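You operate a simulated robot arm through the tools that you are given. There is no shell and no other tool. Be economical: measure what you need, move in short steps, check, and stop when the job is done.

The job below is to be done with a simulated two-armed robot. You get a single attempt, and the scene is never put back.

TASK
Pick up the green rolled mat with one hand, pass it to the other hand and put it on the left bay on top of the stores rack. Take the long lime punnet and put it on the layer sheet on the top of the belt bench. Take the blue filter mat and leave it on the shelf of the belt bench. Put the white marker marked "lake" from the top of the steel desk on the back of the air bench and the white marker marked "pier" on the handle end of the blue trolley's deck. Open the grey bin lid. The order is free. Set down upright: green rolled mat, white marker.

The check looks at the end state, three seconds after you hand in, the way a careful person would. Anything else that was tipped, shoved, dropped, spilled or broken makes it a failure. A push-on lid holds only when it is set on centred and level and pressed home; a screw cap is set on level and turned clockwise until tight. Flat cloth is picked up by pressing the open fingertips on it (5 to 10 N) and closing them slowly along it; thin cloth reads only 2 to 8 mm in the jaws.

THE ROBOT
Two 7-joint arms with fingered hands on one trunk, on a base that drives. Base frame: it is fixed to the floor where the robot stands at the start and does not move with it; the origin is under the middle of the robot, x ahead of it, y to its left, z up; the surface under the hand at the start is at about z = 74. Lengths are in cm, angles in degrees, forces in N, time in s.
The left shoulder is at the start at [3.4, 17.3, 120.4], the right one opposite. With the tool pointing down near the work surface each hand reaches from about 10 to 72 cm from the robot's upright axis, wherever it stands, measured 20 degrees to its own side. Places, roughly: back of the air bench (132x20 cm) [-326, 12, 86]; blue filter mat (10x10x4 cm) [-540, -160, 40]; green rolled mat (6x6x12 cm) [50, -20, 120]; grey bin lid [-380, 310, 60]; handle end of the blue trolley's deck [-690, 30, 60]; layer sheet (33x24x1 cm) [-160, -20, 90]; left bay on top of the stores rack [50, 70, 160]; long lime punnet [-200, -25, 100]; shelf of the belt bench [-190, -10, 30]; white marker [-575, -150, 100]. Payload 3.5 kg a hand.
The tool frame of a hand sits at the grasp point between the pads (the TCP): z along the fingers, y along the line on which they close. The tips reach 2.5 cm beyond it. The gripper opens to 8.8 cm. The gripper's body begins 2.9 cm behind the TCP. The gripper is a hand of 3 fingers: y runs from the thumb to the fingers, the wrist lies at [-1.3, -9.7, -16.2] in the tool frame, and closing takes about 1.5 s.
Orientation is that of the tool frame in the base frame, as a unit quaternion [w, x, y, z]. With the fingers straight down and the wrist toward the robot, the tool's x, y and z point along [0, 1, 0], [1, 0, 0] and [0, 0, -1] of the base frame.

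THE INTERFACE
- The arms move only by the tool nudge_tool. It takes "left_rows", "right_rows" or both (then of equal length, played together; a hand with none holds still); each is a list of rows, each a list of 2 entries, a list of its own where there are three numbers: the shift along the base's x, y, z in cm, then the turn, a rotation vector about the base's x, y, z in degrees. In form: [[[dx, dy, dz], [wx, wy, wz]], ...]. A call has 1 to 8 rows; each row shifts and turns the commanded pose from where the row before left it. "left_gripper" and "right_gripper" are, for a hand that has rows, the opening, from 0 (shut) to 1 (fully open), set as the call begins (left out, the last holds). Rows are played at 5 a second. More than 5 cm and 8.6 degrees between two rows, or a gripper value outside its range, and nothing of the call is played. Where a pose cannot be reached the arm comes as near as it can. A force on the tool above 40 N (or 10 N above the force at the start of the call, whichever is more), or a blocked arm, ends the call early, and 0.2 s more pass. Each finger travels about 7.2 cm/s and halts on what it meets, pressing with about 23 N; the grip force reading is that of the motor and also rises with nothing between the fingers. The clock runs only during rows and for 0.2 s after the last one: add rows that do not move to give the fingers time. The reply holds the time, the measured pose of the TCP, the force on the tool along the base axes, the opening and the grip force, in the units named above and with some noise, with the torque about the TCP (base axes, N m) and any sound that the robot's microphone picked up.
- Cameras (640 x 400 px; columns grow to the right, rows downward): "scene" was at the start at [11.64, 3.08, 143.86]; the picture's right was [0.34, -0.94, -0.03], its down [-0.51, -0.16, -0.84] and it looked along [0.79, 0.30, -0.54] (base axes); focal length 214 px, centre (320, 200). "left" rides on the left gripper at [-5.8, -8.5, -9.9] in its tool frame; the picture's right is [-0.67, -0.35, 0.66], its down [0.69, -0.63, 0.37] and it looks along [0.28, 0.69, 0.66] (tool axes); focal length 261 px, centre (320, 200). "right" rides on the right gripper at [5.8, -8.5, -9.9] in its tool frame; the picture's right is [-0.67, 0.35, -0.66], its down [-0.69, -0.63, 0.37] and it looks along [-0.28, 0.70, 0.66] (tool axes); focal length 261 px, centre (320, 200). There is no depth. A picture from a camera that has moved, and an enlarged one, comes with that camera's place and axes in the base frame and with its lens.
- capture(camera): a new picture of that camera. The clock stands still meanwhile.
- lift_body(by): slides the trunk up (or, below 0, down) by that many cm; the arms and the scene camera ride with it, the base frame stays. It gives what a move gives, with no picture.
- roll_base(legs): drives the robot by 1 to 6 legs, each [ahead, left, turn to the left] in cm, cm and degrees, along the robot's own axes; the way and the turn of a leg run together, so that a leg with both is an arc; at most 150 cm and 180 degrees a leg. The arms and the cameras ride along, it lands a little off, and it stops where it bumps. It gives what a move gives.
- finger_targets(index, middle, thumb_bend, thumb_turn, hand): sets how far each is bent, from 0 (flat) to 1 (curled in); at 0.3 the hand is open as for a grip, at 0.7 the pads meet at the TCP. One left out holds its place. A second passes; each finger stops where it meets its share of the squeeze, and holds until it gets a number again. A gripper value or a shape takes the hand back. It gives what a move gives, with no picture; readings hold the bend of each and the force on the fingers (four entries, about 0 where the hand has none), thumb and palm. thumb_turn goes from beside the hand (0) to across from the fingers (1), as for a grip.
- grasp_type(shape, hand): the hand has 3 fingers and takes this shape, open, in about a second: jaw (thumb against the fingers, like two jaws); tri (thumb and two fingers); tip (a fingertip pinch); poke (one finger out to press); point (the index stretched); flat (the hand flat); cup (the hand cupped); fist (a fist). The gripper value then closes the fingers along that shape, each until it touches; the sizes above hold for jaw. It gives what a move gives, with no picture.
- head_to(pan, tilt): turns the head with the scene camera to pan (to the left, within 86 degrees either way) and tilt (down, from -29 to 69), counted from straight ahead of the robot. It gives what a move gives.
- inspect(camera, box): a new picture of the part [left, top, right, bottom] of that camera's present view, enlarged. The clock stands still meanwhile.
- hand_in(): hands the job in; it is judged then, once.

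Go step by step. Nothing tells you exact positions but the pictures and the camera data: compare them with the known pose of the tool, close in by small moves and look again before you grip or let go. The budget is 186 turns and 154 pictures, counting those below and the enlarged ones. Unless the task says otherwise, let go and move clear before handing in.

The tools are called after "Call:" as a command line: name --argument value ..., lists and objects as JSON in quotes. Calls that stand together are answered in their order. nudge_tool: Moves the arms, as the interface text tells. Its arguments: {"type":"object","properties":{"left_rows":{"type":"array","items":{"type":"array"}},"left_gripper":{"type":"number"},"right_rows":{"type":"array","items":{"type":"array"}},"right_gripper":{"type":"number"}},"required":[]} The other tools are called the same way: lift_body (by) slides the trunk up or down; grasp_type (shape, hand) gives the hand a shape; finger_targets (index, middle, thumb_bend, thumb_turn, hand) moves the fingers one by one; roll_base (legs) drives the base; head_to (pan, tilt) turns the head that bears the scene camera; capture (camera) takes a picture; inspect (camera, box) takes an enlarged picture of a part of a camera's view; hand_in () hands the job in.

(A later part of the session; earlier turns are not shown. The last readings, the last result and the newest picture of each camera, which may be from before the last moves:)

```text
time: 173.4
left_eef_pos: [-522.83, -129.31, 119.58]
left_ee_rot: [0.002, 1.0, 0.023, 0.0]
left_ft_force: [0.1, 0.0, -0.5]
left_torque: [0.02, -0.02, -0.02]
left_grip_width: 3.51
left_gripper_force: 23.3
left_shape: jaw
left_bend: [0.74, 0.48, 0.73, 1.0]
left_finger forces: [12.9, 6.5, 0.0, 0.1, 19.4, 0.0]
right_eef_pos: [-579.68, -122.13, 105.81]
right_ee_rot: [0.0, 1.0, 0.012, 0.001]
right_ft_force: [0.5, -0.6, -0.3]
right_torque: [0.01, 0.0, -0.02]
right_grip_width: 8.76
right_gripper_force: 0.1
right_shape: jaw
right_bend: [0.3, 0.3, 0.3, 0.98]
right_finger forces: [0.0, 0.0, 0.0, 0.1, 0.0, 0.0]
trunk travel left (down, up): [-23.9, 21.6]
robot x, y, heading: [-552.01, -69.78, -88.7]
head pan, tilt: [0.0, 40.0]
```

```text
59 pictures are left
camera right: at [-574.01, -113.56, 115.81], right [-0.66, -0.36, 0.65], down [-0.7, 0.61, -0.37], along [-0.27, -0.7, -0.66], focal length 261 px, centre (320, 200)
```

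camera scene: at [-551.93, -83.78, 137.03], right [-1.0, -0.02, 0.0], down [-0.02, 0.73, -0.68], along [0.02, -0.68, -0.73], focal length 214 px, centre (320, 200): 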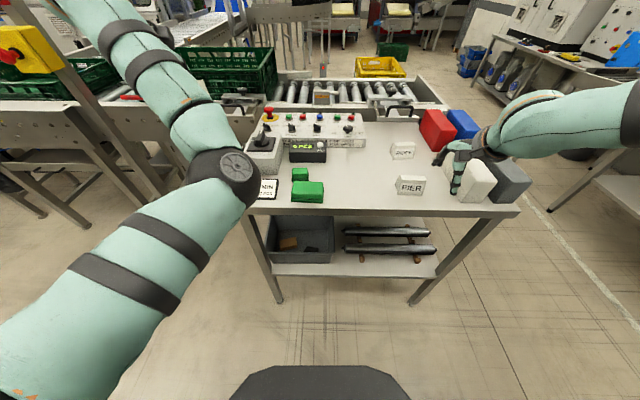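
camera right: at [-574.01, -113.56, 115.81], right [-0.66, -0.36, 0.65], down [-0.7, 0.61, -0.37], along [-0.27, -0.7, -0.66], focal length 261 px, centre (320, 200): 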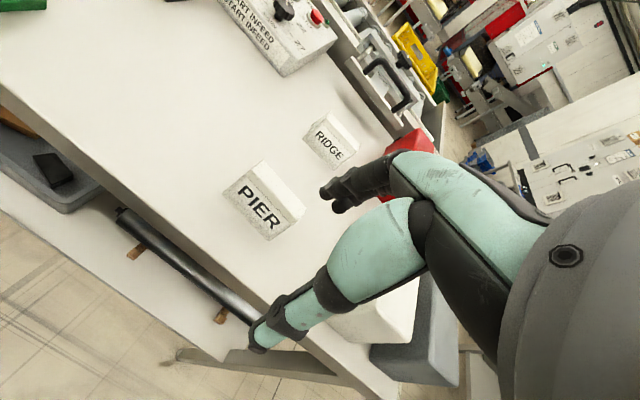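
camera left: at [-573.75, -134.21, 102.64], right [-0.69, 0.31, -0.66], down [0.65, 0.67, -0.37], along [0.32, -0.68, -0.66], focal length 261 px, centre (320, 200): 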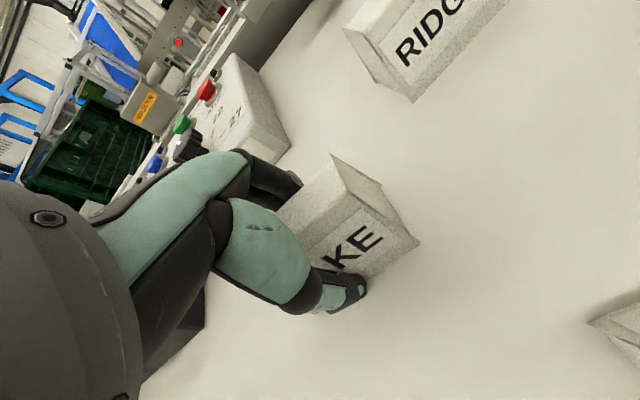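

I drive ahead to bring the right hand above PIER, with the left raised further, and lower with the trunk.

Call:
nudge_tool --left_rows '[[[1, 1, 4], [0, 0, 0]], [[1, 1, 4], [0, 0, 0]], [[1, 1, 3], [0, 0, 0]]]'

Call:
roll_base --legs '[[10.5, 1.4, 0]]'

Call:
lift_body --by -5

Call:
capture --camera "right"

Call:
inspect --camera "scene" --box '[360, 100, 540, 220]'

```text
time: 174.2
left_eef_pos: [-519.76, -126.11, 130.86]
left_ee_rot: [0.0, 1.0, 0.024, 0.0]
left_ft_force: [0.3, -0.9, 0.0]
left_torque: [-0.02, 0.0, -0.01]
left_grip_width: 3.48
left_gripper_force: 23.0
left_shape: jaw
left_bend: [0.74, 0.48, 0.73, 1.0]
left_finger forces: [12.9, 6.5, 0.0, 0.1, 19.3, 0.0]
right_eef_pos: [-579.76, -122.18, 105.84]
right_ee_rot: [0.001, 1.0, 0.012, 0.001]
right_ft_force: [0.1, -0.4, 0.8]
right_torque: [0.02, 0.02, 0.0]
right_grip_width: 8.79
right_gripper_force: 0.1
right_shape: jaw
right_bend: [0.3, 0.3, 0.3, 0.98]
right_finger forces: [0.0, 0.1, 0.0, 0.0, 0.0, 0.0]
trunk travel left (down, up): [-23.9, 21.6]
robot x, y, heading: [-552.04, -69.82, -88.6]
head pan, tilt: [0.0, 40.0]
```

```text
time: 175.3
left_eef_pos: [-518.23, -136.44, 130.74]
left_ee_rot: [0.001, 1.0, 0.024, 0.001]
left_ft_force: [0.2, -1.6, -0.4]
left_torque: [0.0, -0.02, 0.0]
left_grip_width: 3.5
left_gripper_force: 23.1
left_shape: jaw
left_bend: [0.74, 0.48, 0.73, 1.0]
left_finger forces: [12.9, 6.5, 0.0, 0.0, 19.4, 0.0]
right_eef_pos: [-578.24, -132.48, 105.81]
right_ee_rot: [0.001, 1.0, 0.012, 0.001]
right_ft_force: [-1.3, 0.0, 0.0]
right_torque: [0.0, -0.04, -0.01]
right_grip_width: 8.77
right_gripper_force: 0.0
right_shape: jaw
right_bend: [0.3, 0.3, 0.3, 0.98]
right_finger forces: [0.0, 0.1, 0.0, 0.0, 0.0, 0.1]
trunk travel left (down, up): [-23.9, 21.6]
robot x, y, heading: [-550.37, -80.63, -88.7]
head pan, tilt: [0.0, 40.0]
```

```text
time: 176.3
left_eef_pos: [-517.65, -136.61, 125.2]
left_ee_rot: [-0.005, 1.0, 0.029, -0.001]
left_ft_force: [-0.8, -0.4, 0.0]
left_torque: [-0.02, 0.01, -0.02]
left_grip_width: 3.51
left_gripper_force: 23.2
left_shape: jaw
left_bend: [0.74, 0.48, 0.73, 1.0]
left_finger forces: [12.9, 6.5, 0.1, 0.1, 19.4, 0.0]
right_eef_pos: [-578.09, -132.59, 100.79]
right_ee_rot: [0.001, 1.0, 0.013, 0.001]
right_ft_force: [0.5, -0.5, -0.9]
right_torque: [-0.02, 0.04, -0.02]
right_grip_width: 8.76
right_gripper_force: 0.0
right_shape: jaw
right_bend: [0.3, 0.3, 0.3, 0.98]
right_finger forces: [0.0, 0.0, 0.0, 0.0, 0.0, 0.0]
trunk travel left (down, up): [-18.9, 26.6]
robot x, y, heading: [-550.27, -80.22, -88.7]
head pan, tilt: [0.0, 40.0]
```

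```text
58 pictures are left
camera right: at [-572.41, -123.81, 110.85], right [-0.66, -0.36, 0.66], down [-0.7, 0.61, -0.37], along [-0.27, -0.7, -0.66], focal length 261 px, centre (320, 200)
```

right: 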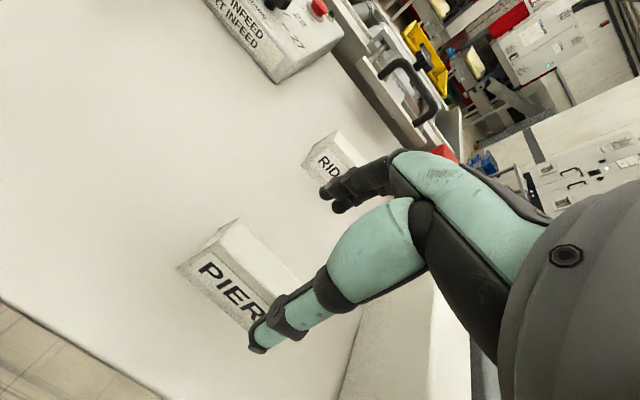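

```text
3.33 times, centred on (450, 160) of scene
camera zoom: at [-550.24, -97.19, 130.93], right [-1.0, -0.02, 0.0], down [-0.02, 0.77, -0.63], along [0.01, -0.63, -0.77], focal length 715 px, centre (-113, 333)
```

zoom: 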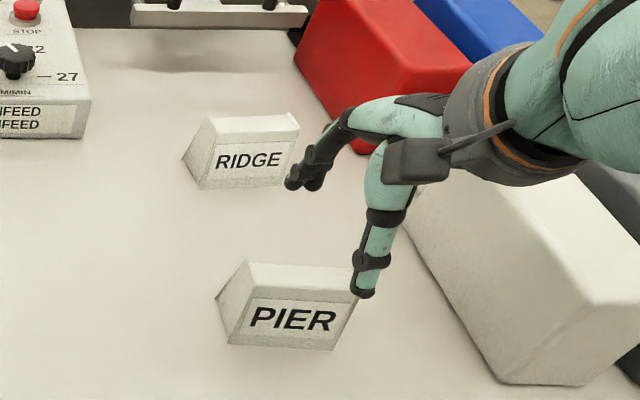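

Call:
nudge_tool --right_rows '[[[-0.5, -0.2, -2], [0, 0, 0]], [[0, 0, -2.5], [0, 0, 0]], [[0, 0, -2.5], [0, 0, 0]], [[0, 0, -1.2], [0, 0, 0]]]'

Call:
capture --camera "right"

```text
time: 177.3
left_eef_pos: [-517.68, -136.62, 125.24]
left_ee_rot: [-0.004, 1.0, 0.028, -0.002]
left_ft_force: [-0.3, 0.8, -0.1]
left_torque: [0.01, 0.03, -0.03]
left_grip_width: 3.49
left_gripper_force: 23.7
left_shape: jaw
left_bend: [0.74, 0.48, 0.73, 1.0]
left_finger forces: [13.0, 6.3, 0.0, 0.0, 19.3, 0.1]
right_eef_pos: [-578.65, -132.77, 92.48]
right_ee_rot: [0.002, 1.0, 0.013, 0.0]
right_ft_force: [-0.5, -0.4, 1.9]
right_torque: [-0.18, 0.06, -0.06]
right_grip_width: 8.8
right_gripper_force: 0.0
right_shape: jaw
right_bend: [0.3, 0.3, 0.3, 0.98]
right_finger forces: [0.0, 2.5, 0.0, 0.1, 0.1, 0.0]
trunk travel left (down, up): [-18.9, 26.6]
robot x, y, heading: [-550.1, -80.0, -88.7]
head pan, tilt: [0.0, 40.0]
```

```text
56 pictures are left
camera right: at [-572.94, -124.07, 102.5], right [-0.66, -0.36, 0.66], down [-0.7, 0.61, -0.37], along [-0.27, -0.7, -0.66], focal length 261 px, centre (320, 200)
```

right: 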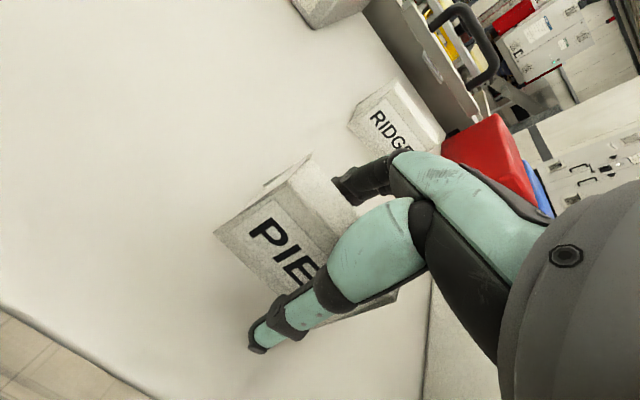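

Call:
nudge_tool --right_rows '[[[0, 0, 0.2], [0, 0, 0]], [[0, 0, 0], [0, 0, 0]], [[0, 0, 0], [0, 0, 0]], [[0, 0, 0], [0, 0, 0]], [[0, 0, 0], [0, 0, 0]], [[0, 0, 0], [0, 0, 0]], [[0, 0, 0], [0, 0, 0]], [[0, 0, 0], [0, 0, 0]]]' --right_gripper 0

Call:
nudge_tool --right_rows '[[[0, 0, 1], [0, 0, 0]], [[0, 0, 3], [0, 0, 0]], [[0, 0, 4], [0, 0, 0]]]'

Call:
capture --camera "right"

```text
time: 179.1
left_eef_pos: [-517.7, -136.6, 125.46]
left_ee_rot: [-0.003, 1.0, 0.029, -0.002]
left_ft_force: [0.1, 0.0, -0.1]
left_torque: [-0.04, 0.0, 0.05]
left_grip_width: 3.48
left_gripper_force: 22.5
left_shape: jaw
left_bend: [0.74, 0.48, 0.73, 1.0]
left_finger forces: [13.0, 6.3, 0.1, 0.1, 19.2, 0.1]
right_eef_pos: [-578.71, -132.84, 92.87]
right_ee_rot: [0.001, 1.0, 0.012, 0.0]
right_ft_force: [-1.5, -0.8, 3.8]
right_torque: [-0.08, -0.03, -0.05]
right_grip_width: 3.53
right_gripper_force: 22.8
right_shape: jaw
right_bend: [0.73, 0.41, 0.73, 1.0]
right_finger forces: [21.2, 0.8, 0.1, 0.0, 21.0, 0.1]
trunk travel left (down, up): [-18.9, 26.6]
robot x, y, heading: [-550.19, -80.23, -88.9]
head pan, tilt: [0.0, 40.0]
```

```text
time: 179.9
left_eef_pos: [-517.6, -136.46, 125.4]
left_ee_rot: [-0.002, 1.0, 0.028, -0.003]
left_ft_force: [-0.2, 0.4, 0.2]
left_torque: [-0.02, 0.02, -0.02]
left_grip_width: 3.49
left_gripper_force: 23.4
left_shape: jaw
left_bend: [0.74, 0.48, 0.73, 1.0]
left_finger forces: [12.9, 6.4, 0.1, 0.1, 19.3, 0.1]
right_eef_pos: [-578.73, -132.92, 100.7]
right_ee_rot: [0.0, 1.0, 0.012, 0.001]
right_ft_force: [-0.3, -0.2, -0.1]
right_torque: [-0.03, 0.01, -0.01]
right_grip_width: 3.43
right_gripper_force: 23.0
right_shape: jaw
right_bend: [0.73, 0.41, 0.73, 1.0]
right_finger forces: [19.5, 1.3, 0.1, 0.1, 20.8, 0.1]
trunk travel left (down, up): [-18.9, 26.6]
robot x, y, heading: [-550.67, -80.06, -88.8]
head pan, tilt: [0.0, 40.0]
```

```text
55 pictures are left
camera right: at [-572.95, -124.29, 110.8], right [-0.66, -0.36, 0.65], down [-0.7, 0.61, -0.37], along [-0.27, -0.7, -0.66], focal length 261 px, centre (320, 200)
```

right: 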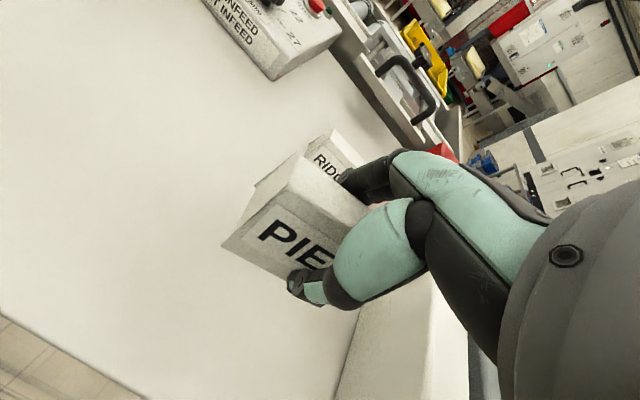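

PIER held. I raise the trunk, back off, turn right and look for the blue trolley.

Call:
lift_body --by 18

Call:
roll_base --legs '[[-14, 0, 0], [0, 0, -91], [50, 0, 0]]'

Call:
head_to --pan -30 --tilt 28

Call:
capture --camera "scene"

```text
time: 181.9
left_eef_pos: [-518.11, -136.63, 143.71]
left_ee_rot: [0.0, 1.0, 0.024, 0.0]
left_ft_force: [0.1, 0.3, -0.3]
left_torque: [-0.01, -0.01, 0.0]
left_grip_width: 3.48
left_gripper_force: 23.0
left_shape: jaw
left_bend: [0.74, 0.48, 0.73, 1.0]
left_finger forces: [13.0, 6.4, 0.0, 0.0, 19.2, 0.0]
right_eef_pos: [-578.68, -132.9, 118.8]
right_ee_rot: [0.0, 1.0, 0.013, 0.001]
right_ft_force: [-0.5, -0.5, -0.4]
right_torque: [0.01, 0.01, 0.01]
right_grip_width: 3.44
right_gripper_force: 22.6
right_shape: jaw
right_bend: [0.73, 0.41, 0.73, 1.0]
right_finger forces: [19.6, 1.4, 0.0, 0.0, 20.8, 0.0]
trunk travel left (down, up): [-36.9, 8.6]
robot x, y, heading: [-550.47, -80.09, -88.9]
head pan, tilt: [0.0, 40.0]
```

```text
time: 189.7
left_eef_pos: [-658.94, -94.94, 143.8]
left_ee_rot: [0.001, 0.709, -0.706, -0.001]
left_ft_force: [-0.4, -0.2, -1.3]
left_torque: [-0.01, 0.01, -0.01]
left_grip_width: 3.45
left_gripper_force: 22.8
left_shape: jaw
left_bend: [0.74, 0.49, 0.73, 1.0]
left_finger forces: [12.7, 6.3, 0.0, 0.1, 19.2, 0.1]
right_eef_pos: [-652.49, -34.53, 118.85]
right_ee_rot: [-0.001, -0.701, 0.714, 0.0]
right_ft_force: [0.1, 0.4, 0.4]
right_torque: [0.0, 0.02, 0.01]
right_grip_width: 3.43
right_gripper_force: 23.0
right_shape: jaw
right_bend: [0.73, 0.41, 0.73, 1.0]
right_finger forces: [19.4, 1.2, 0.0, 0.1, 20.5, 0.1]
trunk travel left (down, up): [-36.9, 8.6]
robot x, y, heading: [-601.58, -65.12, 179.1]
head pan, tilt: [0.0, 40.0]
```

```text
time: 190.6
left_eef_pos: [-659.19, -94.72, 143.81]
left_ee_rot: [-0.001, 0.708, -0.706, 0.0]
left_ft_force: [0.2, 0.5, 0.2]
left_torque: [0.02, -0.03, 0.0]
left_grip_width: 3.45
left_gripper_force: 23.5
left_shape: jaw
left_bend: [0.74, 0.49, 0.73, 1.0]
left_finger forces: [12.8, 6.4, 0.0, 0.1, 19.2, 0.1]
right_eef_pos: [-652.68, -34.53, 118.77]
right_ee_rot: [0.0, -0.701, 0.713, -0.001]
right_ft_force: [-0.3, -0.3, 0.2]
right_torque: [0.03, -0.02, 0.0]
right_grip_width: 3.38
right_gripper_force: 22.6
right_shape: jaw
right_bend: [0.73, 0.41, 0.73, 1.0]
right_finger forces: [19.5, 1.3, 0.0, 0.0, 20.5, 0.1]
trunk travel left (down, up): [-36.9, 8.6]
robot x, y, heading: [-601.35, -65.25, 178.5]
head pan, tilt: [-30.0, 28.0]
```

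```text
54 pictures are left
camera scene: at [-609.63, -60.36, 153.33], right [0.52, 0.86, 0.01], down [0.42, -0.24, -0.87], along [-0.74, 0.46, -0.49], focal length 214 px, centre (320, 200)
```

scene: 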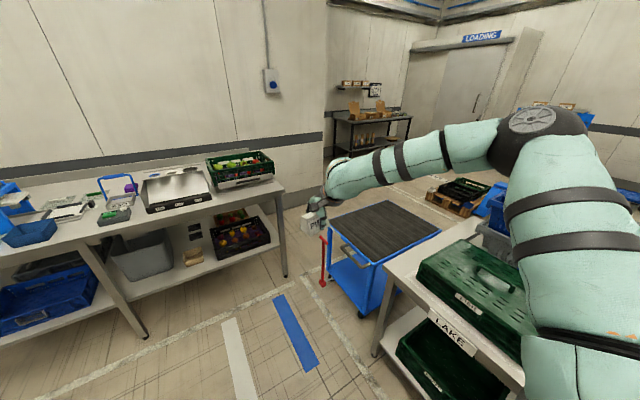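

Call:
inspect --camera "scene" --box '[290, 180, 460, 320]'

Call:
capture --camera "right"

```text
2.86 times, centred on (375, 250) of scene
camera zoom: at [-609.63, -60.36, 153.33], right [0.52, 0.86, 0.01], down [0.42, -0.24, -0.87], along [-0.74, 0.46, -0.49], focal length 613 px, centre (163, 57)
```

zoom: 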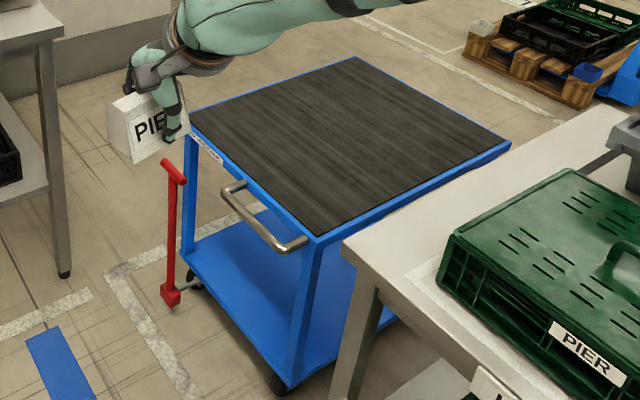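

```text
52 pictures are left
camera right: at [-644.21, -40.46, 128.77], right [-0.34, 0.68, 0.65], down [0.64, 0.67, -0.37], along [-0.69, 0.3, -0.66], focal length 261 px, centre (320, 200)
```

right: 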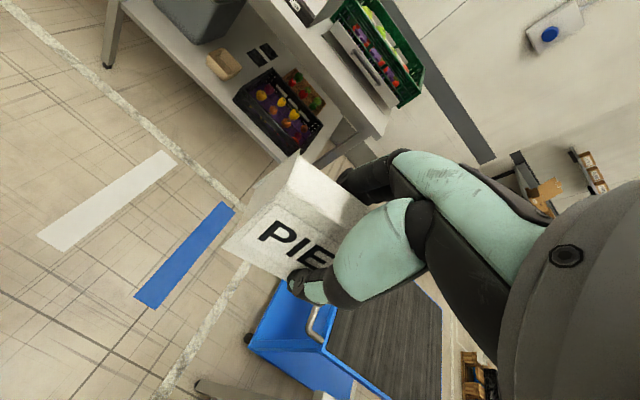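

Trolley found: deck ≈ x -723..-674, y 19..88, z ≈ 54, handle on its y=19 end. I test whether yawing the right hand gives it more downward reach (free floor here).

Call:
nudge_tool --right_rows '[[[0, 0, 0], [0, 0, 8]], [[0, 0, 0], [0, 0, 8]], [[0, 0, 0], [0, 0, 8]], [[0, 0, 0], [0, 0, 8]], [[0, 0, 0], [0, 0, 8]], [[0, 0, 0], [0, 0, 8]], [[0, 0, 0], [0, 0, 8]], [[0, 0, 0], [0, 0, 8]]]'

Call:
nudge_tool --right_rows '[[[0, 0, -4], [0, 0, 0]], [[0, 0, -4], [0, 0, 0]], [[0, 0, -4], [0, 0, 0]], [[0, 0, -4], [0, 0, 0]], [[0, 0, -4], [0, 0, 0]], [[0, 0, -4], [0, 0, 0]], [[0, 0, -4], [0, 0, 0]]]'

Call:
capture --camera "scene"

```text
time: 192.4
left_eef_pos: [-659.08, -94.82, 143.73]
left_ee_rot: [0.001, 0.708, -0.706, 0.0]
left_ft_force: [0.3, 0.6, -1.0]
left_torque: [0.0, 0.0, 0.0]
left_grip_width: 3.43
left_gripper_force: 23.1
left_shape: jaw
left_bend: [0.74, 0.49, 0.73, 1.0]
left_finger forces: [12.7, 6.2, 0.0, 0.0, 19.1, 0.0]
right_eef_pos: [-647.78, -36.88, 120.54]
right_ee_rot: [-0.003, 0.972, -0.236, -0.003]
right_ft_force: [-0.2, -0.5, -0.2]
right_torque: [-0.01, 0.03, -0.01]
right_grip_width: 3.33
right_gripper_force: 22.8
right_shape: jaw
right_bend: [0.73, 0.41, 0.73, 1.0]
right_finger forces: [19.2, 1.1, 0.0, 0.1, 20.5, 0.0]
right hand out of reach, approached as far as the arm can: row 7, 8
trunk travel left (down, up): [-36.9, 8.6]
robot x, y, heading: [-601.39, -65.16, 178.6]
head pan, tilt: [-30.0, 28.0]
```

```text
time: 194.0
left_eef_pos: [-659.04, -94.86, 143.75]
left_ee_rot: [0.0, 0.709, -0.706, -0.001]
left_ft_force: [-0.4, -0.1, -1.1]
left_torque: [0.0, 0.04, 0.01]
left_grip_width: 3.45
left_gripper_force: 22.9
left_shape: jaw
left_bend: [0.74, 0.49, 0.73, 1.0]
left_finger forces: [12.9, 6.3, 0.1, 0.1, 19.0, 0.0]
right_eef_pos: [-636.82, -40.95, 105.09]
right_ee_rot: [-0.001, 0.972, -0.235, 0.0]
right_ft_force: [0.6, -0.4, -0.2]
right_torque: [0.04, 0.02, -0.02]
right_grip_width: 3.32
right_gripper_force: 22.9
right_shape: jaw
right_bend: [0.73, 0.41, 0.73, 1.0]
right_finger forces: [19.1, 1.3, 0.0, 0.1, 20.3, 0.0]
right hand out of reach, approached as far as the arm can: row 1, 2, 3, 4, 5, 6, 7
trunk travel left (down, up): [-36.9, 8.6]
robot x, y, heading: [-601.03, -65.04, 178.8]
head pan, tilt: [-30.0, 28.0]
```

```text
51 pictures are left
camera scene: at [-609.56, -60.35, 153.34], right [0.52, 0.85, 0.01], down [0.42, -0.24, -0.87], along [-0.74, 0.46, -0.49], focal length 214 px, centre (320, 200)
```

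scene: 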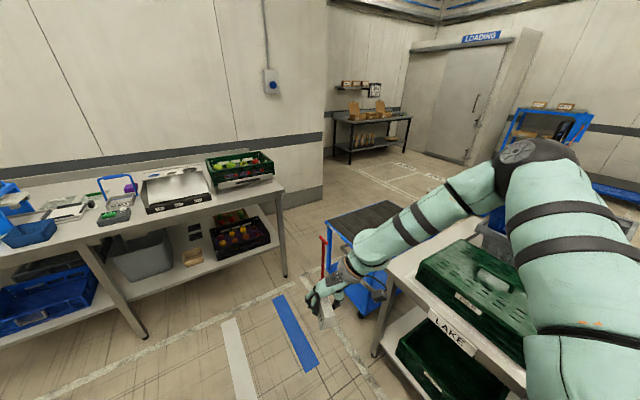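

That lowered reach further, so the arm branch (elbow up) is the problem. I'll turn back to nominal, raise the hand high and stretched forward so the elbow drops, then come down again.

Call:
nudge_tool --right_rows '[[[-1, 0, 4], [0, 0, -8]], [[-1, 0, 4], [0, 0, -8]], [[-1, 0, 4], [0, 0, -8]], [[-1, 0, 4], [0, 0, -8]], [[-1, 0, 4], [0, 0, -8]], [[-1, 0, 4], [0, 0, -8]], [[-1, 0, 4], [0, 0, -8]], [[-1, 0, 4], [0, 0, -8]]]'

Call:
nudge_tool --right_rows '[[[-2, -1, 3], [0, 0, 0]], [[-2, -1, 3], [0, 0, 0]], [[-2, -1, 3], [0, 0, 0]], [[-2, -1, 3], [0, 0, 0]], [[-2, -1, 3], [0, 0, 0]]]'

Call:
capture --camera "scene"

```text
time: 195.8
left_eef_pos: [-659.05, -94.77, 143.63]
left_ee_rot: [-0.001, 0.708, -0.706, -0.001]
left_ft_force: [0.6, 0.2, -1.1]
left_torque: [-0.02, -0.02, 0.0]
left_grip_width: 3.45
left_gripper_force: 23.5
left_shape: jaw
left_bend: [0.74, 0.49, 0.73, 1.0]
left_finger forces: [12.8, 6.3, 0.1, 0.0, 19.0, 0.0]
right_eef_pos: [-645.41, -40.88, 136.76]
right_ee_rot: [0.0, -0.7, 0.714, 0.0]
right_ft_force: [0.2, -0.2, -0.3]
right_torque: [0.01, -0.03, 0.03]
right_grip_width: 3.26
right_gripper_force: 23.0
right_shape: jaw
right_bend: [0.73, 0.41, 0.74, 1.0]
right_finger forces: [18.9, 1.2, 0.0, 0.0, 20.0, 0.1]
trunk travel left (down, up): [-36.9, 8.6]
robot x, y, heading: [-601.12, -65.19, 178.8]
head pan, tilt: [-30.0, 28.0]
```

```text
time: 197.0
left_eef_pos: [-659.22, -94.84, 143.65]
left_ee_rot: [0.0, 0.709, -0.705, 0.0]
left_ft_force: [-0.3, 0.4, -0.5]
left_torque: [-0.01, -0.01, 0.0]
left_grip_width: 3.43
left_gripper_force: 23.0
left_shape: jaw
left_bend: [0.74, 0.49, 0.73, 1.0]
left_finger forces: [12.9, 6.3, 0.1, 0.0, 19.1, 0.0]
right_eef_pos: [-648.75, -40.86, 144.19]
right_ee_rot: [-0.001, -0.7, 0.714, 0.0]
right_ft_force: [0.0, -0.2, 0.0]
right_torque: [0.0, 0.02, 0.0]
right_grip_width: 3.27
right_gripper_force: 23.2
right_shape: jaw
right_bend: [0.73, 0.41, 0.74, 1.0]
right_finger forces: [19.0, 1.1, 0.0, 0.0, 19.9, 0.1]
right hand out of reach, approached as far as the arm can: row 2, 3, 4, 5
trunk travel left (down, up): [-36.9, 8.6]
robot x, y, heading: [-601.54, -65.17, 178.6]
head pan, tilt: [-30.0, 28.0]
```

```text
50 pictures are left
camera scene: at [-609.69, -60.32, 153.33], right [0.52, 0.85, 0.01], down [0.42, -0.24, -0.87], along [-0.74, 0.46, -0.49], focal length 214 px, centre (320, 200)
```

scene: 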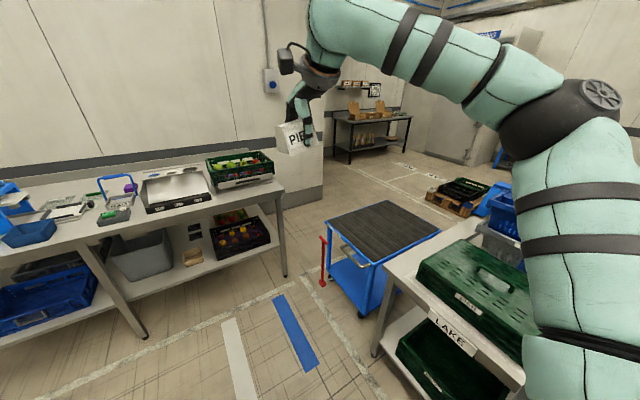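

The elbow stays up. I try the opposite yaw (fingers to the right), which should move away from the wrist limit, and lower again.

Call:
nudge_tool --right_rows '[[[0, 0, -3], [0, 0, -8]], [[0, 0, -3], [0, 0, -8]], [[0, 0, -3], [0, 0, -8]], [[0, 0, -3], [0, 0, -8]], [[0, 0, -3], [0, 0, -8]], [[0, 0, -3], [0, 0, -8]], [[0, 0, -3], [0, 0, -8]], [[0, 0, -3], [0, 0, -8]]]'

Call:
nudge_tool --right_rows '[[[0, 0, -4], [0, 0, 0]], [[0, 0, -4], [0, 0, 0]], [[0, 0, -4], [0, 0, 0]], [[0, 0, -4], [0, 0, 0]], [[0, 0, -4], [0, 0, 0]], [[0, 0, -4], [0, 0, 0]]]'

```text
time: 198.8
left_eef_pos: [-659.19, -94.77, 143.68]
left_ee_rot: [-0.001, 0.709, -0.705, -0.002]
left_ft_force: [0.1, 0.0, -0.7]
left_torque: [0.03, 0.0, -0.02]
left_grip_width: 3.47
left_gripper_force: 23.2
left_shape: jaw
left_bend: [0.74, 0.49, 0.73, 1.0]
left_finger forces: [12.9, 6.3, 0.0, 0.1, 19.0, 0.2]
right_eef_pos: [-642.58, -36.04, 124.78]
right_ee_rot: [-0.002, -0.259, 0.966, 0.0]
right_ft_force: [-0.1, 0.4, 0.0]
right_torque: [-0.01, 0.0, 0.01]
right_grip_width: 3.24
right_gripper_force: 23.0
right_shape: jaw
right_bend: [0.73, 0.41, 0.74, 1.0]
right_finger forces: [18.8, 1.3, 0.0, 0.1, 19.7, 0.0]
right hand out of reach, approached as far as the arm can: row 3, 4, 5, 6, 7
trunk travel left (down, up): [-36.9, 8.6]
robot x, y, heading: [-601.16, -65.09, 178.6]
head pan, tilt: [-30.0, 28.0]
```

```text
time: 200.2
left_eef_pos: [-659.12, -94.81, 143.74]
left_ee_rot: [0.0, 0.708, -0.706, -0.001]
left_ft_force: [-0.4, 0.2, -0.6]
left_torque: [-0.01, -0.02, 0.01]
left_grip_width: 3.45
left_gripper_force: 22.6
left_shape: jaw
left_bend: [0.74, 0.49, 0.73, 1.0]
left_finger forces: [12.8, 6.3, 0.0, 0.0, 19.0, 0.0]
right_eef_pos: [-638.54, -30.33, 106.03]
right_ee_rot: [-0.001, -0.26, 0.966, 0.0]
right_ft_force: [0.0, -0.7, -0.5]
right_torque: [0.02, -0.01, 0.05]
right_grip_width: 3.23
right_gripper_force: 23.3
right_shape: jaw
right_bend: [0.73, 0.41, 0.74, 1.0]
right_finger forces: [18.6, 1.1, 0.1, 0.0, 19.6, 0.0]
right hand out of reach, approached as far as the arm can: row 3, 4, 5, 6
trunk travel left (down, up): [-36.9, 8.6]
robot x, y, heading: [-601.67, -65.47, 179.0]
head pan, tilt: [-30.0, 28.0]
```

Call:
nudge_tool --right_rows '[[[-1, -3, 2], [0, 0, 8]], [[-1, -4, 2], [0, 0, 8]], [[-1, -4, 2], [0, 0, 8]], [[-1, -4, 2], [0, 0, 8]], [[-1, -4, 0], [0, 0, 8]], [[-1, -4, 0], [0, 0, 8]], [[-1, -4, 0], [0, 0, 8]], [[-1, -3, 0], [0, 0, 8]]]'

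Call:
nudge_tool --right_rows '[[[0, 0, -4], [0, 0, 0]], [[0, 0, -4], [0, 0, 0]], [[0, 0, -4], [0, 0, 0]], [[0, 0, -4], [0, 0, 0]], [[0, 0, -4], [0, 0, 0]], [[0, 0, -4], [0, 0, 0]]]'

Call:
capture --camera "scene"

```text
time: 202.0
left_eef_pos: [-659.07, -94.7, 143.74]
left_ee_rot: [0.001, 0.708, -0.706, -0.001]
left_ft_force: [-0.1, 0.5, -0.4]
left_torque: [0.0, -0.03, 0.04]
left_grip_width: 3.46
left_gripper_force: 23.6
left_shape: jaw
left_bend: [0.74, 0.49, 0.73, 1.0]
left_finger forces: [12.8, 6.4, 0.0, 0.0, 19.2, 0.0]
right_eef_pos: [-641.22, -43.37, 115.32]
right_ee_rot: [-0.002, -0.547, 0.837, 0.0]
right_ft_force: [0.1, 0.0, -0.5]
right_torque: [-0.01, 0.02, 0.0]
right_grip_width: 3.24
right_gripper_force: 22.7
right_shape: jaw
right_bend: [0.73, 0.41, 0.74, 1.0]
right_finger forces: [18.7, 1.0, 0.0, 0.1, 19.6, 0.0]
right hand out of reach, approached as far as the arm can: row 2, 3, 4, 5, 6, 7, 8
trunk travel left (down, up): [-36.9, 8.6]
robot x, y, heading: [-601.65, -65.13, 178.9]
head pan, tilt: [-30.0, 28.0]
```

```text
time: 203.4
left_eef_pos: [-659.08, -94.67, 143.68]
left_ee_rot: [0.001, 0.709, -0.706, -0.001]
left_ft_force: [0.0, 0.2, -0.1]
left_torque: [-0.02, 0.05, 0.0]
left_grip_width: 3.46
left_gripper_force: 22.6
left_shape: jaw
left_bend: [0.74, 0.49, 0.73, 1.0]
left_finger forces: [12.9, 6.3, 0.0, 0.0, 19.2, 0.0]
right_eef_pos: [-636.48, -33.72, 102.63]
right_ee_rot: [-0.001, -0.546, 0.838, -0.001]
right_ft_force: [-0.3, 0.4, -1.0]
right_torque: [0.03, 0.02, 0.01]
right_grip_width: 3.25
right_gripper_force: 22.8
right_shape: jaw
right_bend: [0.73, 0.41, 0.74, 1.0]
right_finger forces: [18.6, 1.0, 0.0, 0.0, 19.3, 0.1]
right hand out of reach, approached as far as the arm can: row 1, 2, 3, 4, 5, 6
trunk travel left (down, up): [-36.9, 8.6]
robot x, y, heading: [-601.17, -64.84, 178.7]
head pan, tilt: [-30.0, 28.0]
```

```text
49 pictures are left
camera scene: at [-609.56, -60.31, 153.34], right [0.52, 0.85, 0.01], down [0.42, -0.24, -0.87], along [-0.74, 0.46, -0.49], focal length 214 px, centre (320, 200)
```

scene: 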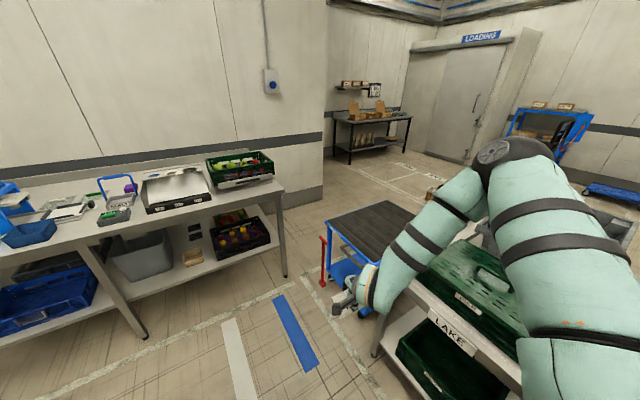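

This branch can't go low. New plan: deliver LAKE to the air bench with the left hand first, set PIER down there with the right, re-take PIER with the (low-capable) left hand, and bring it to the trolley. I drive to the air bench.

Call:
nudge_tool --right_rows '[[[-1, -1, 4], [0, 0, 8]], [[-1, 0, 4], [0, 0, 8]], [[-2, 0, 4], [0, 0, 8]], [[-2, 0, 4], [0, 0, 2]], [[-2, 0, 2], [0, 0, 0]]]'

Call:
roll_base --legs '[[0, 25, 0], [-140, 0, 0], [-135, 0, 0], [0, 0, -89]]'

Call:
head_to --pan 0 --tilt 35

Call:
capture --camera "scene"

```text
time: 204.6
left_eef_pos: [-659.16, -94.81, 143.74]
left_ee_rot: [0.001, 0.708, -0.706, -0.001]
left_ft_force: [0.4, 0.1, 0.2]
left_torque: [0.0, -0.04, -0.04]
left_grip_width: 3.46
left_gripper_force: 23.0
left_shape: jaw
left_bend: [0.74, 0.49, 0.73, 1.0]
left_finger forces: [12.8, 6.4, 0.1, 0.1, 19.0, 0.0]
right_eef_pos: [-644.48, -34.74, 120.78]
right_ee_rot: [0.002, 0.722, -0.692, 0.001]
right_ft_force: [0.4, 0.5, -0.8]
right_torque: [0.02, 0.0, -0.01]
right_grip_width: 3.17
right_gripper_force: 22.8
right_shape: jaw
right_bend: [0.73, 0.41, 0.74, 1.0]
right_finger forces: [18.5, 0.9, 0.1, 0.0, 19.2, 0.0]
trunk travel left (down, up): [-36.9, 8.6]
robot x, y, heading: [-601.43, -65.01, 178.7]
head pan, tilt: [-30.0, 28.0]
```

```text
time: 223.0
left_eef_pos: [-359.84, -41.35, 143.73]
left_ee_rot: [-0.001, -0.024, 1.0, 0.002]
left_ft_force: [-0.2, 0.2, -0.4]
left_torque: [0.0, 0.01, 0.01]
left_grip_width: 3.42
left_gripper_force: 22.8
left_shape: jaw
left_bend: [0.74, 0.49, 0.73, 1.0]
left_finger forces: [12.6, 6.2, 0.0, 0.0, 18.8, 0.0]
right_eef_pos: [-299.21, -53.27, 120.77]
right_ee_rot: [-0.002, -0.041, 0.999, 0.0]
right_ft_force: [0.6, 0.7, -0.6]
right_torque: [-0.02, 0.03, 0.01]
right_grip_width: 3.18
right_gripper_force: 23.0
right_shape: jaw
right_bend: [0.73, 0.41, 0.74, 1.0]
right_finger forces: [18.3, 0.9, 0.1, 0.0, 19.0, 0.0]
trunk travel left (down, up): [-36.9, 8.6]
robot x, y, heading: [-327.54, -97.47, 91.3]
head pan, tilt: [-30.0, 28.0]
```

```text
time: 224.0
left_eef_pos: [-359.93, -41.31, 143.78]
left_ee_rot: [0.0, -0.024, 1.0, 0.001]
left_ft_force: [0.1, -0.4, 0.2]
left_torque: [0.01, 0.0, 0.02]
left_grip_width: 3.41
left_gripper_force: 23.0
left_shape: jaw
left_bend: [0.74, 0.49, 0.73, 1.0]
left_finger forces: [12.8, 6.2, 0.1, 0.0, 18.8, 0.0]
right_eef_pos: [-299.15, -53.29, 120.78]
right_ee_rot: [-0.002, -0.042, 0.999, 0.001]
right_ft_force: [-0.6, -0.8, -1.1]
right_torque: [0.01, 0.03, -0.02]
right_grip_width: 3.14
right_gripper_force: 22.9
right_shape: jaw
right_bend: [0.73, 0.41, 0.74, 1.0]
right_finger forces: [18.3, 0.9, 0.0, 0.0, 19.0, 0.0]
trunk travel left (down, up): [-36.9, 8.6]
robot x, y, heading: [-327.12, -97.37, 91.3]
head pan, tilt: [0.0, 35.0]
```

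```text
48 pictures are left
camera scene: at [-328.02, -88.7, 152.23], right [1.0, 0.02, 0.0], down [0.01, -0.59, -0.81], along [-0.02, 0.81, -0.59], focal length 214 px, centre (320, 200)
```

scene: 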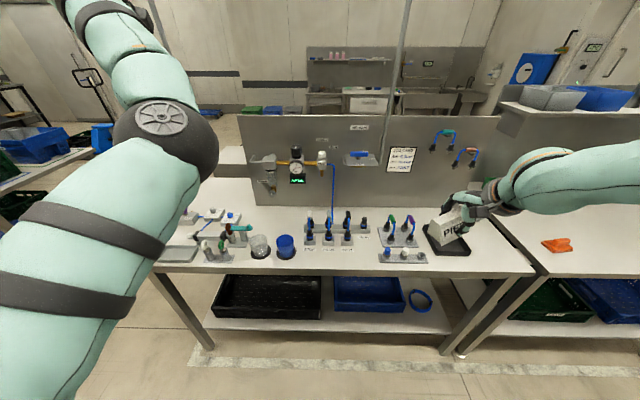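

LAKE goes to the "back" strip; I need to see whether that is before or behind the panel, so I look at the bench from its west end.

Call:
roll_base --legs '[[10, 115, 0]]'

Call:
head_to --pan -40 --tilt 25

Call:
capture --camera "scene"

```text
time: 229.8
left_eef_pos: [-472.55, -33.25, 143.81]
left_ee_rot: [0.0, -0.021, 1.0, 0.001]
left_ft_force: [0.8, -0.1, -1.0]
left_torque: [-0.01, 0.01, 0.01]
left_grip_width: 3.41
left_gripper_force: 22.8
left_shape: jaw
left_bend: [0.74, 0.49, 0.73, 1.0]
left_finger forces: [12.7, 6.3, 0.1, 0.1, 18.9, 0.1]
right_eef_pos: [-411.79, -45.8, 120.73]
right_ee_rot: [-0.002, -0.039, 0.999, 0.001]
right_ft_force: [0.5, 0.7, 0.2]
right_torque: [0.0, -0.03, -0.02]
right_grip_width: 3.16
right_gripper_force: 23.0
right_shape: jaw
right_bend: [0.73, 0.41, 0.74, 1.0]
right_finger forces: [18.4, 1.0, 0.1, 0.1, 19.0, 0.0]
trunk travel left (down, up): [-36.9, 8.6]
robot x, y, heading: [-440.69, -89.76, 90.7]
head pan, tilt: [0.0, 35.0]
```

```text
time: 230.8
left_eef_pos: [-472.57, -33.33, 143.65]
left_ee_rot: [0.0, -0.02, 1.0, 0.001]
left_ft_force: [0.2, -1.0, -0.2]
left_torque: [0.0, -0.01, -0.01]
left_grip_width: 3.41
left_gripper_force: 23.5
left_shape: jaw
left_bend: [0.74, 0.49, 0.73, 1.0]
left_finger forces: [12.7, 6.2, 0.0, 0.0, 18.8, 0.1]
right_eef_pos: [-411.93, -45.76, 120.76]
right_ee_rot: [-0.002, -0.038, 0.999, 0.001]
right_ft_force: [0.3, 0.7, -0.1]
right_torque: [0.0, 0.01, 0.0]
right_grip_width: 3.18
right_gripper_force: 23.2
right_shape: jaw
right_bend: [0.73, 0.41, 0.74, 1.0]
right_finger forces: [18.4, 0.9, 0.0, 0.0, 19.0, 0.1]
trunk travel left (down, up): [-36.9, 8.6]
robot x, y, heading: [-440.45, -89.96, 90.6]
head pan, tilt: [-40.0, 25.0]
```

```text
47 pictures are left
camera scene: at [-435.11, -82.6, 153.84], right [0.78, -0.63, 0.01], down [-0.27, -0.35, -0.9], along [0.57, 0.69, -0.44], focal length 214 px, centre (320, 200)
```

scene: 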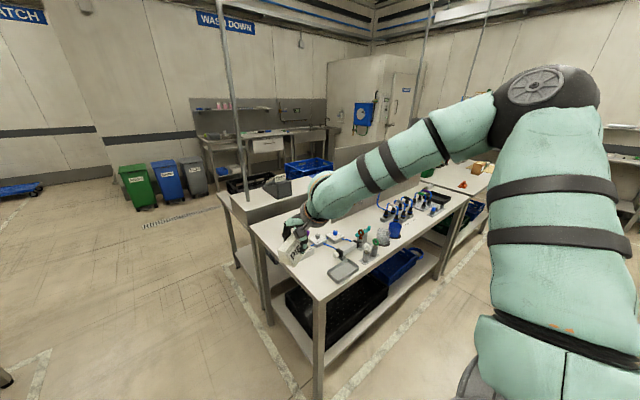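

Call:
inspect --camera "scene" --box '[200, 140, 420, 300]'

```text
2.50 times, centred on (310, 220) of scene
camera zoom: at [-435.11, -82.6, 153.84], right [0.78, -0.63, 0.01], down [-0.27, -0.35, -0.9], along [0.57, 0.69, -0.44], focal length 536 px, centre (345, 150)
```

zoom: 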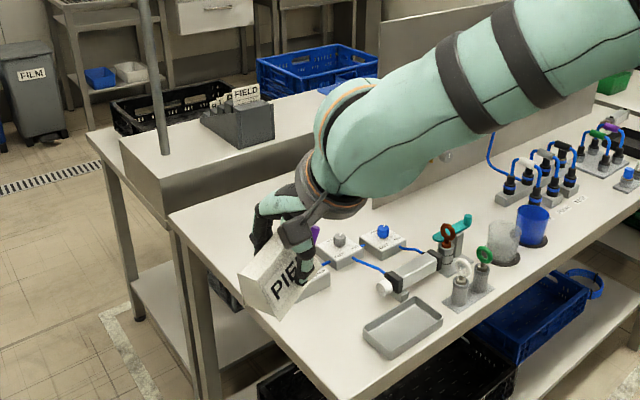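

The strip behind the panel line (y 2–22) is the bench's back; its west end (x -400..-365) is open. I face east from the bench's end and set LAKE near (-377,11).

Call:
roll_base --legs '[[-5, 0, -90.5], [-6, 68, 0]]'

Call:
head_to --pan 20 --tilt 40

Call:
capture --camera "scene"

```text
time: 238.5
left_eef_pos: [-391.83, 5.45, 143.64]
left_ee_rot: [0.0, 0.702, 0.712, 0.002]
left_ft_force: [-0.1, -1.0, -1.3]
left_torque: [-0.03, 0.0, 0.01]
left_grip_width: 3.34
left_gripper_force: 23.1
left_shape: jaw
left_bend: [0.74, 0.49, 0.73, 1.0]
left_finger forces: [12.6, 6.2, 0.0, 0.1, 18.6, 0.0]
right_eef_pos: [-405.77, -54.7, 120.72]
right_ee_rot: [-0.002, 0.689, 0.724, 0.003]
right_ft_force: [-1.2, -0.4, -0.2]
right_torque: [0.0, 0.03, 0.0]
right_grip_width: 3.15
right_gripper_force: 23.0
right_shape: jaw
right_bend: [0.73, 0.41, 0.75, 1.0]
right_finger forces: [18.3, 0.9, 0.0, 0.0, 18.9, 0.0]
trunk travel left (down, up): [-36.9, 8.6]
robot x, y, heading: [-449.42, -24.75, -0.8]
head pan, tilt: [-40.0, 25.0]
```

```text
time: 239.8
left_eef_pos: [-391.74, 5.65, 143.74]
left_ee_rot: [0.002, 0.702, 0.712, 0.001]
left_ft_force: [0.6, 0.7, -0.4]
left_torque: [-0.01, 0.03, -0.01]
left_grip_width: 3.38
left_gripper_force: 22.8
left_shape: jaw
left_bend: [0.74, 0.49, 0.73, 1.0]
left_finger forces: [12.6, 6.0, 0.1, 0.0, 18.6, 0.0]
right_eef_pos: [-405.69, -54.55, 120.77]
right_ee_rot: [0.0, 0.689, 0.724, 0.002]
right_ft_force: [0.6, -0.4, -1.9]
right_torque: [0.02, 0.0, 0.02]
right_grip_width: 3.17
right_gripper_force: 22.3
right_shape: jaw
right_bend: [0.73, 0.41, 0.75, 1.0]
right_finger forces: [18.3, 0.9, 0.0, 0.0, 18.8, 0.1]
trunk travel left (down, up): [-36.9, 8.6]
robot x, y, heading: [-448.95, -24.87, -0.6]
head pan, tilt: [20.0, 40.0]
```

```text
45 pictures are left
camera scene: at [-441.21, -21.94, 151.49], right [0.33, -0.94, -0.01], down [-0.62, -0.21, -0.75], along [0.71, 0.25, -0.66], focal length 214 px, centre (320, 200)
```

scene: 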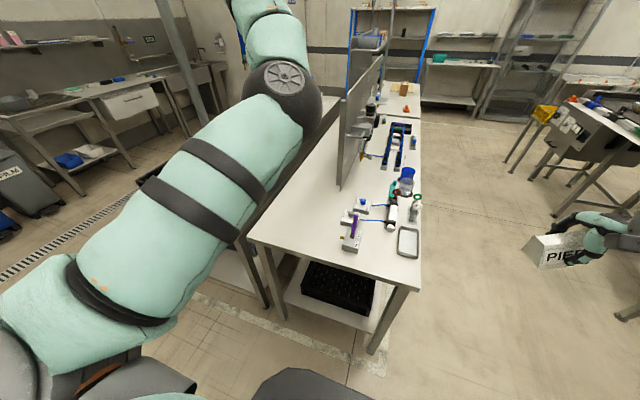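

Call:
roll_base --legs '[[8, 2, 0]]'

Call:
nudge_tool --left_rows '[[[1, 1, -4], [0, 0, 0]], [[1, 1, -4], [0, 0, 0]], [[1, 0.5, -5], [0, 0, 0]], [[1, 0, -5], [0, 0, 0]], [[0.5, 0, -5], [0, 0, 0]], [[0, 0, -5], [0, 0, 0]], [[0, 0, -5], [0, 0, 0]], [[0, 0, -5], [0, 0, 0]]]'

Call:
nudge_tool --left_rows '[[[0, 0, -4], [0, 0, 0]], [[0, 0, -3], [0, 0, 0]]]'

Call:
capture --camera "scene"

Call:
capture --camera "left"

```text
time: 240.8
left_eef_pos: [-384.87, 7.29, 144.23]
left_ee_rot: [0.003, 0.702, 0.712, 0.004]
left_ft_force: [-0.9, 0.9, -0.9]
left_torque: [0.02, -0.02, -0.01]
left_grip_width: 3.36
left_gripper_force: 23.1
left_shape: jaw
left_bend: [0.74, 0.49, 0.73, 1.0]
left_finger forces: [12.6, 6.1, 0.1, 0.0, 18.7, 0.0]
right_eef_pos: [-398.56, -52.84, 121.0]
right_ee_rot: [0.001, 0.689, 0.725, 0.005]
right_ft_force: [0.0, 0.0, -1.4]
right_torque: [0.03, -0.01, 0.03]
right_grip_width: 3.14
right_gripper_force: 23.0
right_shape: jaw
right_bend: [0.73, 0.41, 0.75, 1.0]
right_finger forces: [18.4, 0.9, 0.0, 0.0, 18.8, 0.0]
trunk travel left (down, up): [-36.9, 8.6]
robot x, y, heading: [-441.36, -23.17, -0.7]
head pan, tilt: [20.0, 40.0]
```

```text
refused: row 3 steps farther than a row can; nothing moved
```

```text
time: 241.4
left_eef_pos: [-384.28, 7.44, 136.87]
left_ee_rot: [0.001, 0.702, 0.712, 0.001]
left_ft_force: [1.0, 0.5, -0.1]
left_torque: [0.01, -0.03, -0.02]
left_grip_width: 3.36
left_gripper_force: 23.2
left_shape: jaw
left_bend: [0.74, 0.49, 0.73, 1.0]
left_finger forces: [12.6, 6.1, 0.1, 0.0, 18.6, 0.0]
right_eef_pos: [-398.27, -52.82, 120.82]
right_ee_rot: [0.0, 0.689, 0.725, 0.003]
right_ft_force: [0.0, 0.0, 0.1]
right_torque: [0.02, -0.02, -0.01]
right_grip_width: 3.18
right_gripper_force: 22.8
right_shape: jaw
right_bend: [0.73, 0.41, 0.75, 1.0]
right_finger forces: [18.4, 1.0, 0.0, 0.1, 19.0, 0.1]
trunk travel left (down, up): [-36.9, 8.6]
robot x, y, heading: [-441.18, -22.94, -0.6]
head pan, tilt: [20.0, 40.0]
```

```text
44 pictures are left
camera scene: at [-433.76, -20.16, 151.51], right [0.33, -0.94, -0.01], down [-0.62, -0.21, -0.75], along [0.71, 0.26, -0.66], focal length 214 px, centre (320, 200)
```

scene: 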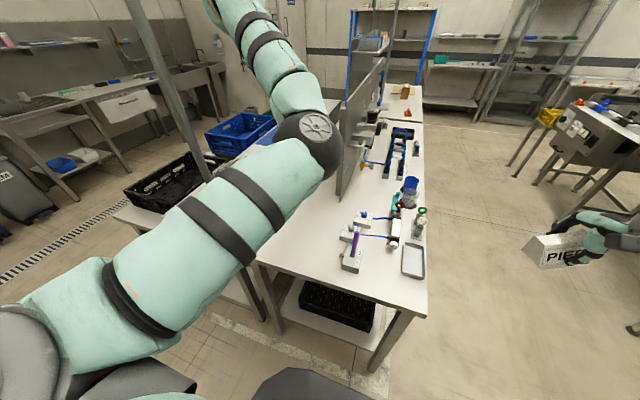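

```text
43 pictures are left
camera left: at [-392.69, 1.35, 146.85], right [-0.34, -0.67, -0.66], down [-0.64, 0.68, -0.37], along [0.69, 0.3, -0.66], focal length 261 px, centre (320, 200)
```

left: 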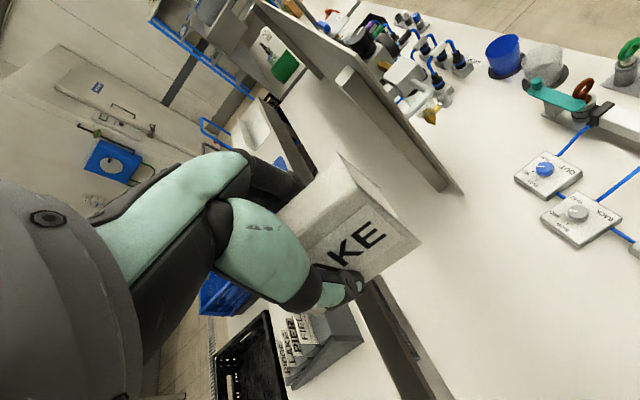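

Call:
nudge_tool --left_rows '[[[1, 1, -4], [0, 0, 0]], [[1, 1, -4], [0, 0, 0]], [[1, 1, -4], [0, 0, 0]], [[1, 0, -4], [0, 0, 0]], [[1, 0, -4], [0, 0, 0]], [[0, 0, -4], [0, 0, 0]], [[0, 0, -4], [0, 0, 0]], [[0, 0, -4], [0, 0, 0]]]'

Call:
nudge_tool --left_rows '[[[0, 0, -4], [0, 0, 0]], [[0, 0, -2.5], [0, 0, 0]], [[0, 0, -2], [0, 0, 0]]]'

Call:
capture --camera "left"

```text
time: 243.2
left_eef_pos: [-379.04, 10.4, 104.81]
left_ee_rot: [0.001, 0.702, 0.712, 0.0]
left_ft_force: [0.1, 0.5, 0.2]
left_torque: [0.02, 0.06, -0.01]
left_grip_width: 3.34
left_gripper_force: 22.8
left_shape: jaw
left_bend: [0.74, 0.49, 0.73, 1.0]
left_finger forces: [12.5, 6.0, 0.0, 0.1, 18.4, 0.0]
right_eef_pos: [-397.83, -52.73, 120.71]
right_ee_rot: [-0.001, 0.689, 0.725, 0.001]
right_ft_force: [-0.4, -0.2, -0.3]
right_torque: [-0.01, -0.02, 0.01]
right_grip_width: 3.16
right_gripper_force: 23.1
right_shape: jaw
right_bend: [0.73, 0.41, 0.75, 1.0]
right_finger forces: [18.3, 0.8, 0.1, 0.0, 18.8, 0.0]
trunk travel left (down, up): [-36.9, 8.6]
robot x, y, heading: [-441.27, -22.65, -0.7]
head pan, tilt: [20.0, 40.0]
```

```text
time: 244.1
left_eef_pos: [-379.07, 10.47, 96.18]
left_ee_rot: [0.001, 0.701, 0.713, 0.0]
left_ft_force: [-0.3, 0.9, -0.6]
left_torque: [-0.02, 0.04, -0.01]
left_grip_width: 3.36
left_gripper_force: 23.3
left_shape: jaw
left_bend: [0.74, 0.49, 0.73, 1.0]
left_finger forces: [12.5, 5.9, 0.1, 0.0, 18.2, 0.0]
right_eef_pos: [-397.82, -52.75, 120.77]
right_ee_rot: [-0.001, 0.689, 0.725, 0.003]
right_ft_force: [0.8, 0.3, 0.0]
right_torque: [0.0, -0.02, -0.04]
right_grip_width: 3.15
right_gripper_force: 23.4
right_shape: jaw
right_bend: [0.73, 0.41, 0.75, 1.0]
right_finger forces: [18.4, 1.0, 0.0, 0.1, 18.8, 0.0]
trunk travel left (down, up): [-36.9, 8.6]
robot x, y, heading: [-441.25, -23.02, -0.6]
head pan, tilt: [20.0, 40.0]
```

```text
42 pictures are left
camera left: at [-387.5, 4.51, 106.25], right [-0.34, -0.68, -0.66], down [-0.64, 0.68, -0.37], along [0.69, 0.29, -0.66], focal length 261 px, centre (320, 200)
```

left: 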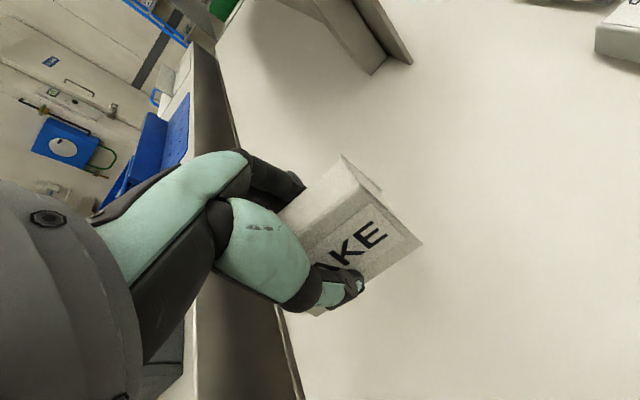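

Call:
nudge_tool --left_rows '[[[0, 0, -2], [0, 0, 0]], [[0, 0, -1.5], [0, 0, 0]], [[0, 0, -0.7], [0, 0, 0]], [[0, 0, -0.5], [0, 0, 0]], [[0, 0, 0], [0, 0, 0]]]'

```text
time: 245.2
left_eef_pos: [-379.02, 10.55, 91.57]
left_ee_rot: [0.0, 0.702, 0.712, 0.001]
left_ft_force: [0.6, -0.1, -0.4]
left_torque: [-0.01, -0.04, -0.04]
left_grip_width: 3.33
left_gripper_force: 22.4
left_shape: jaw
left_bend: [0.74, 0.49, 0.73, 1.0]
left_finger forces: [12.4, 6.0, 0.0, 0.0, 18.2, 0.0]
right_eef_pos: [-397.85, -52.64, 120.75]
right_ee_rot: [-0.001, 0.689, 0.725, 0.002]
right_ft_force: [0.3, 0.1, -0.6]
right_torque: [0.01, -0.01, 0.02]
right_grip_width: 3.13
right_gripper_force: 23.4
right_shape: jaw
right_bend: [0.73, 0.41, 0.75, 1.0]
right_finger forces: [18.4, 0.9, 0.1, 0.1, 18.9, 0.1]
trunk travel left (down, up): [-36.9, 8.6]
robot x, y, heading: [-441.19, -22.6, -0.4]
head pan, tilt: [20.0, 40.0]
```

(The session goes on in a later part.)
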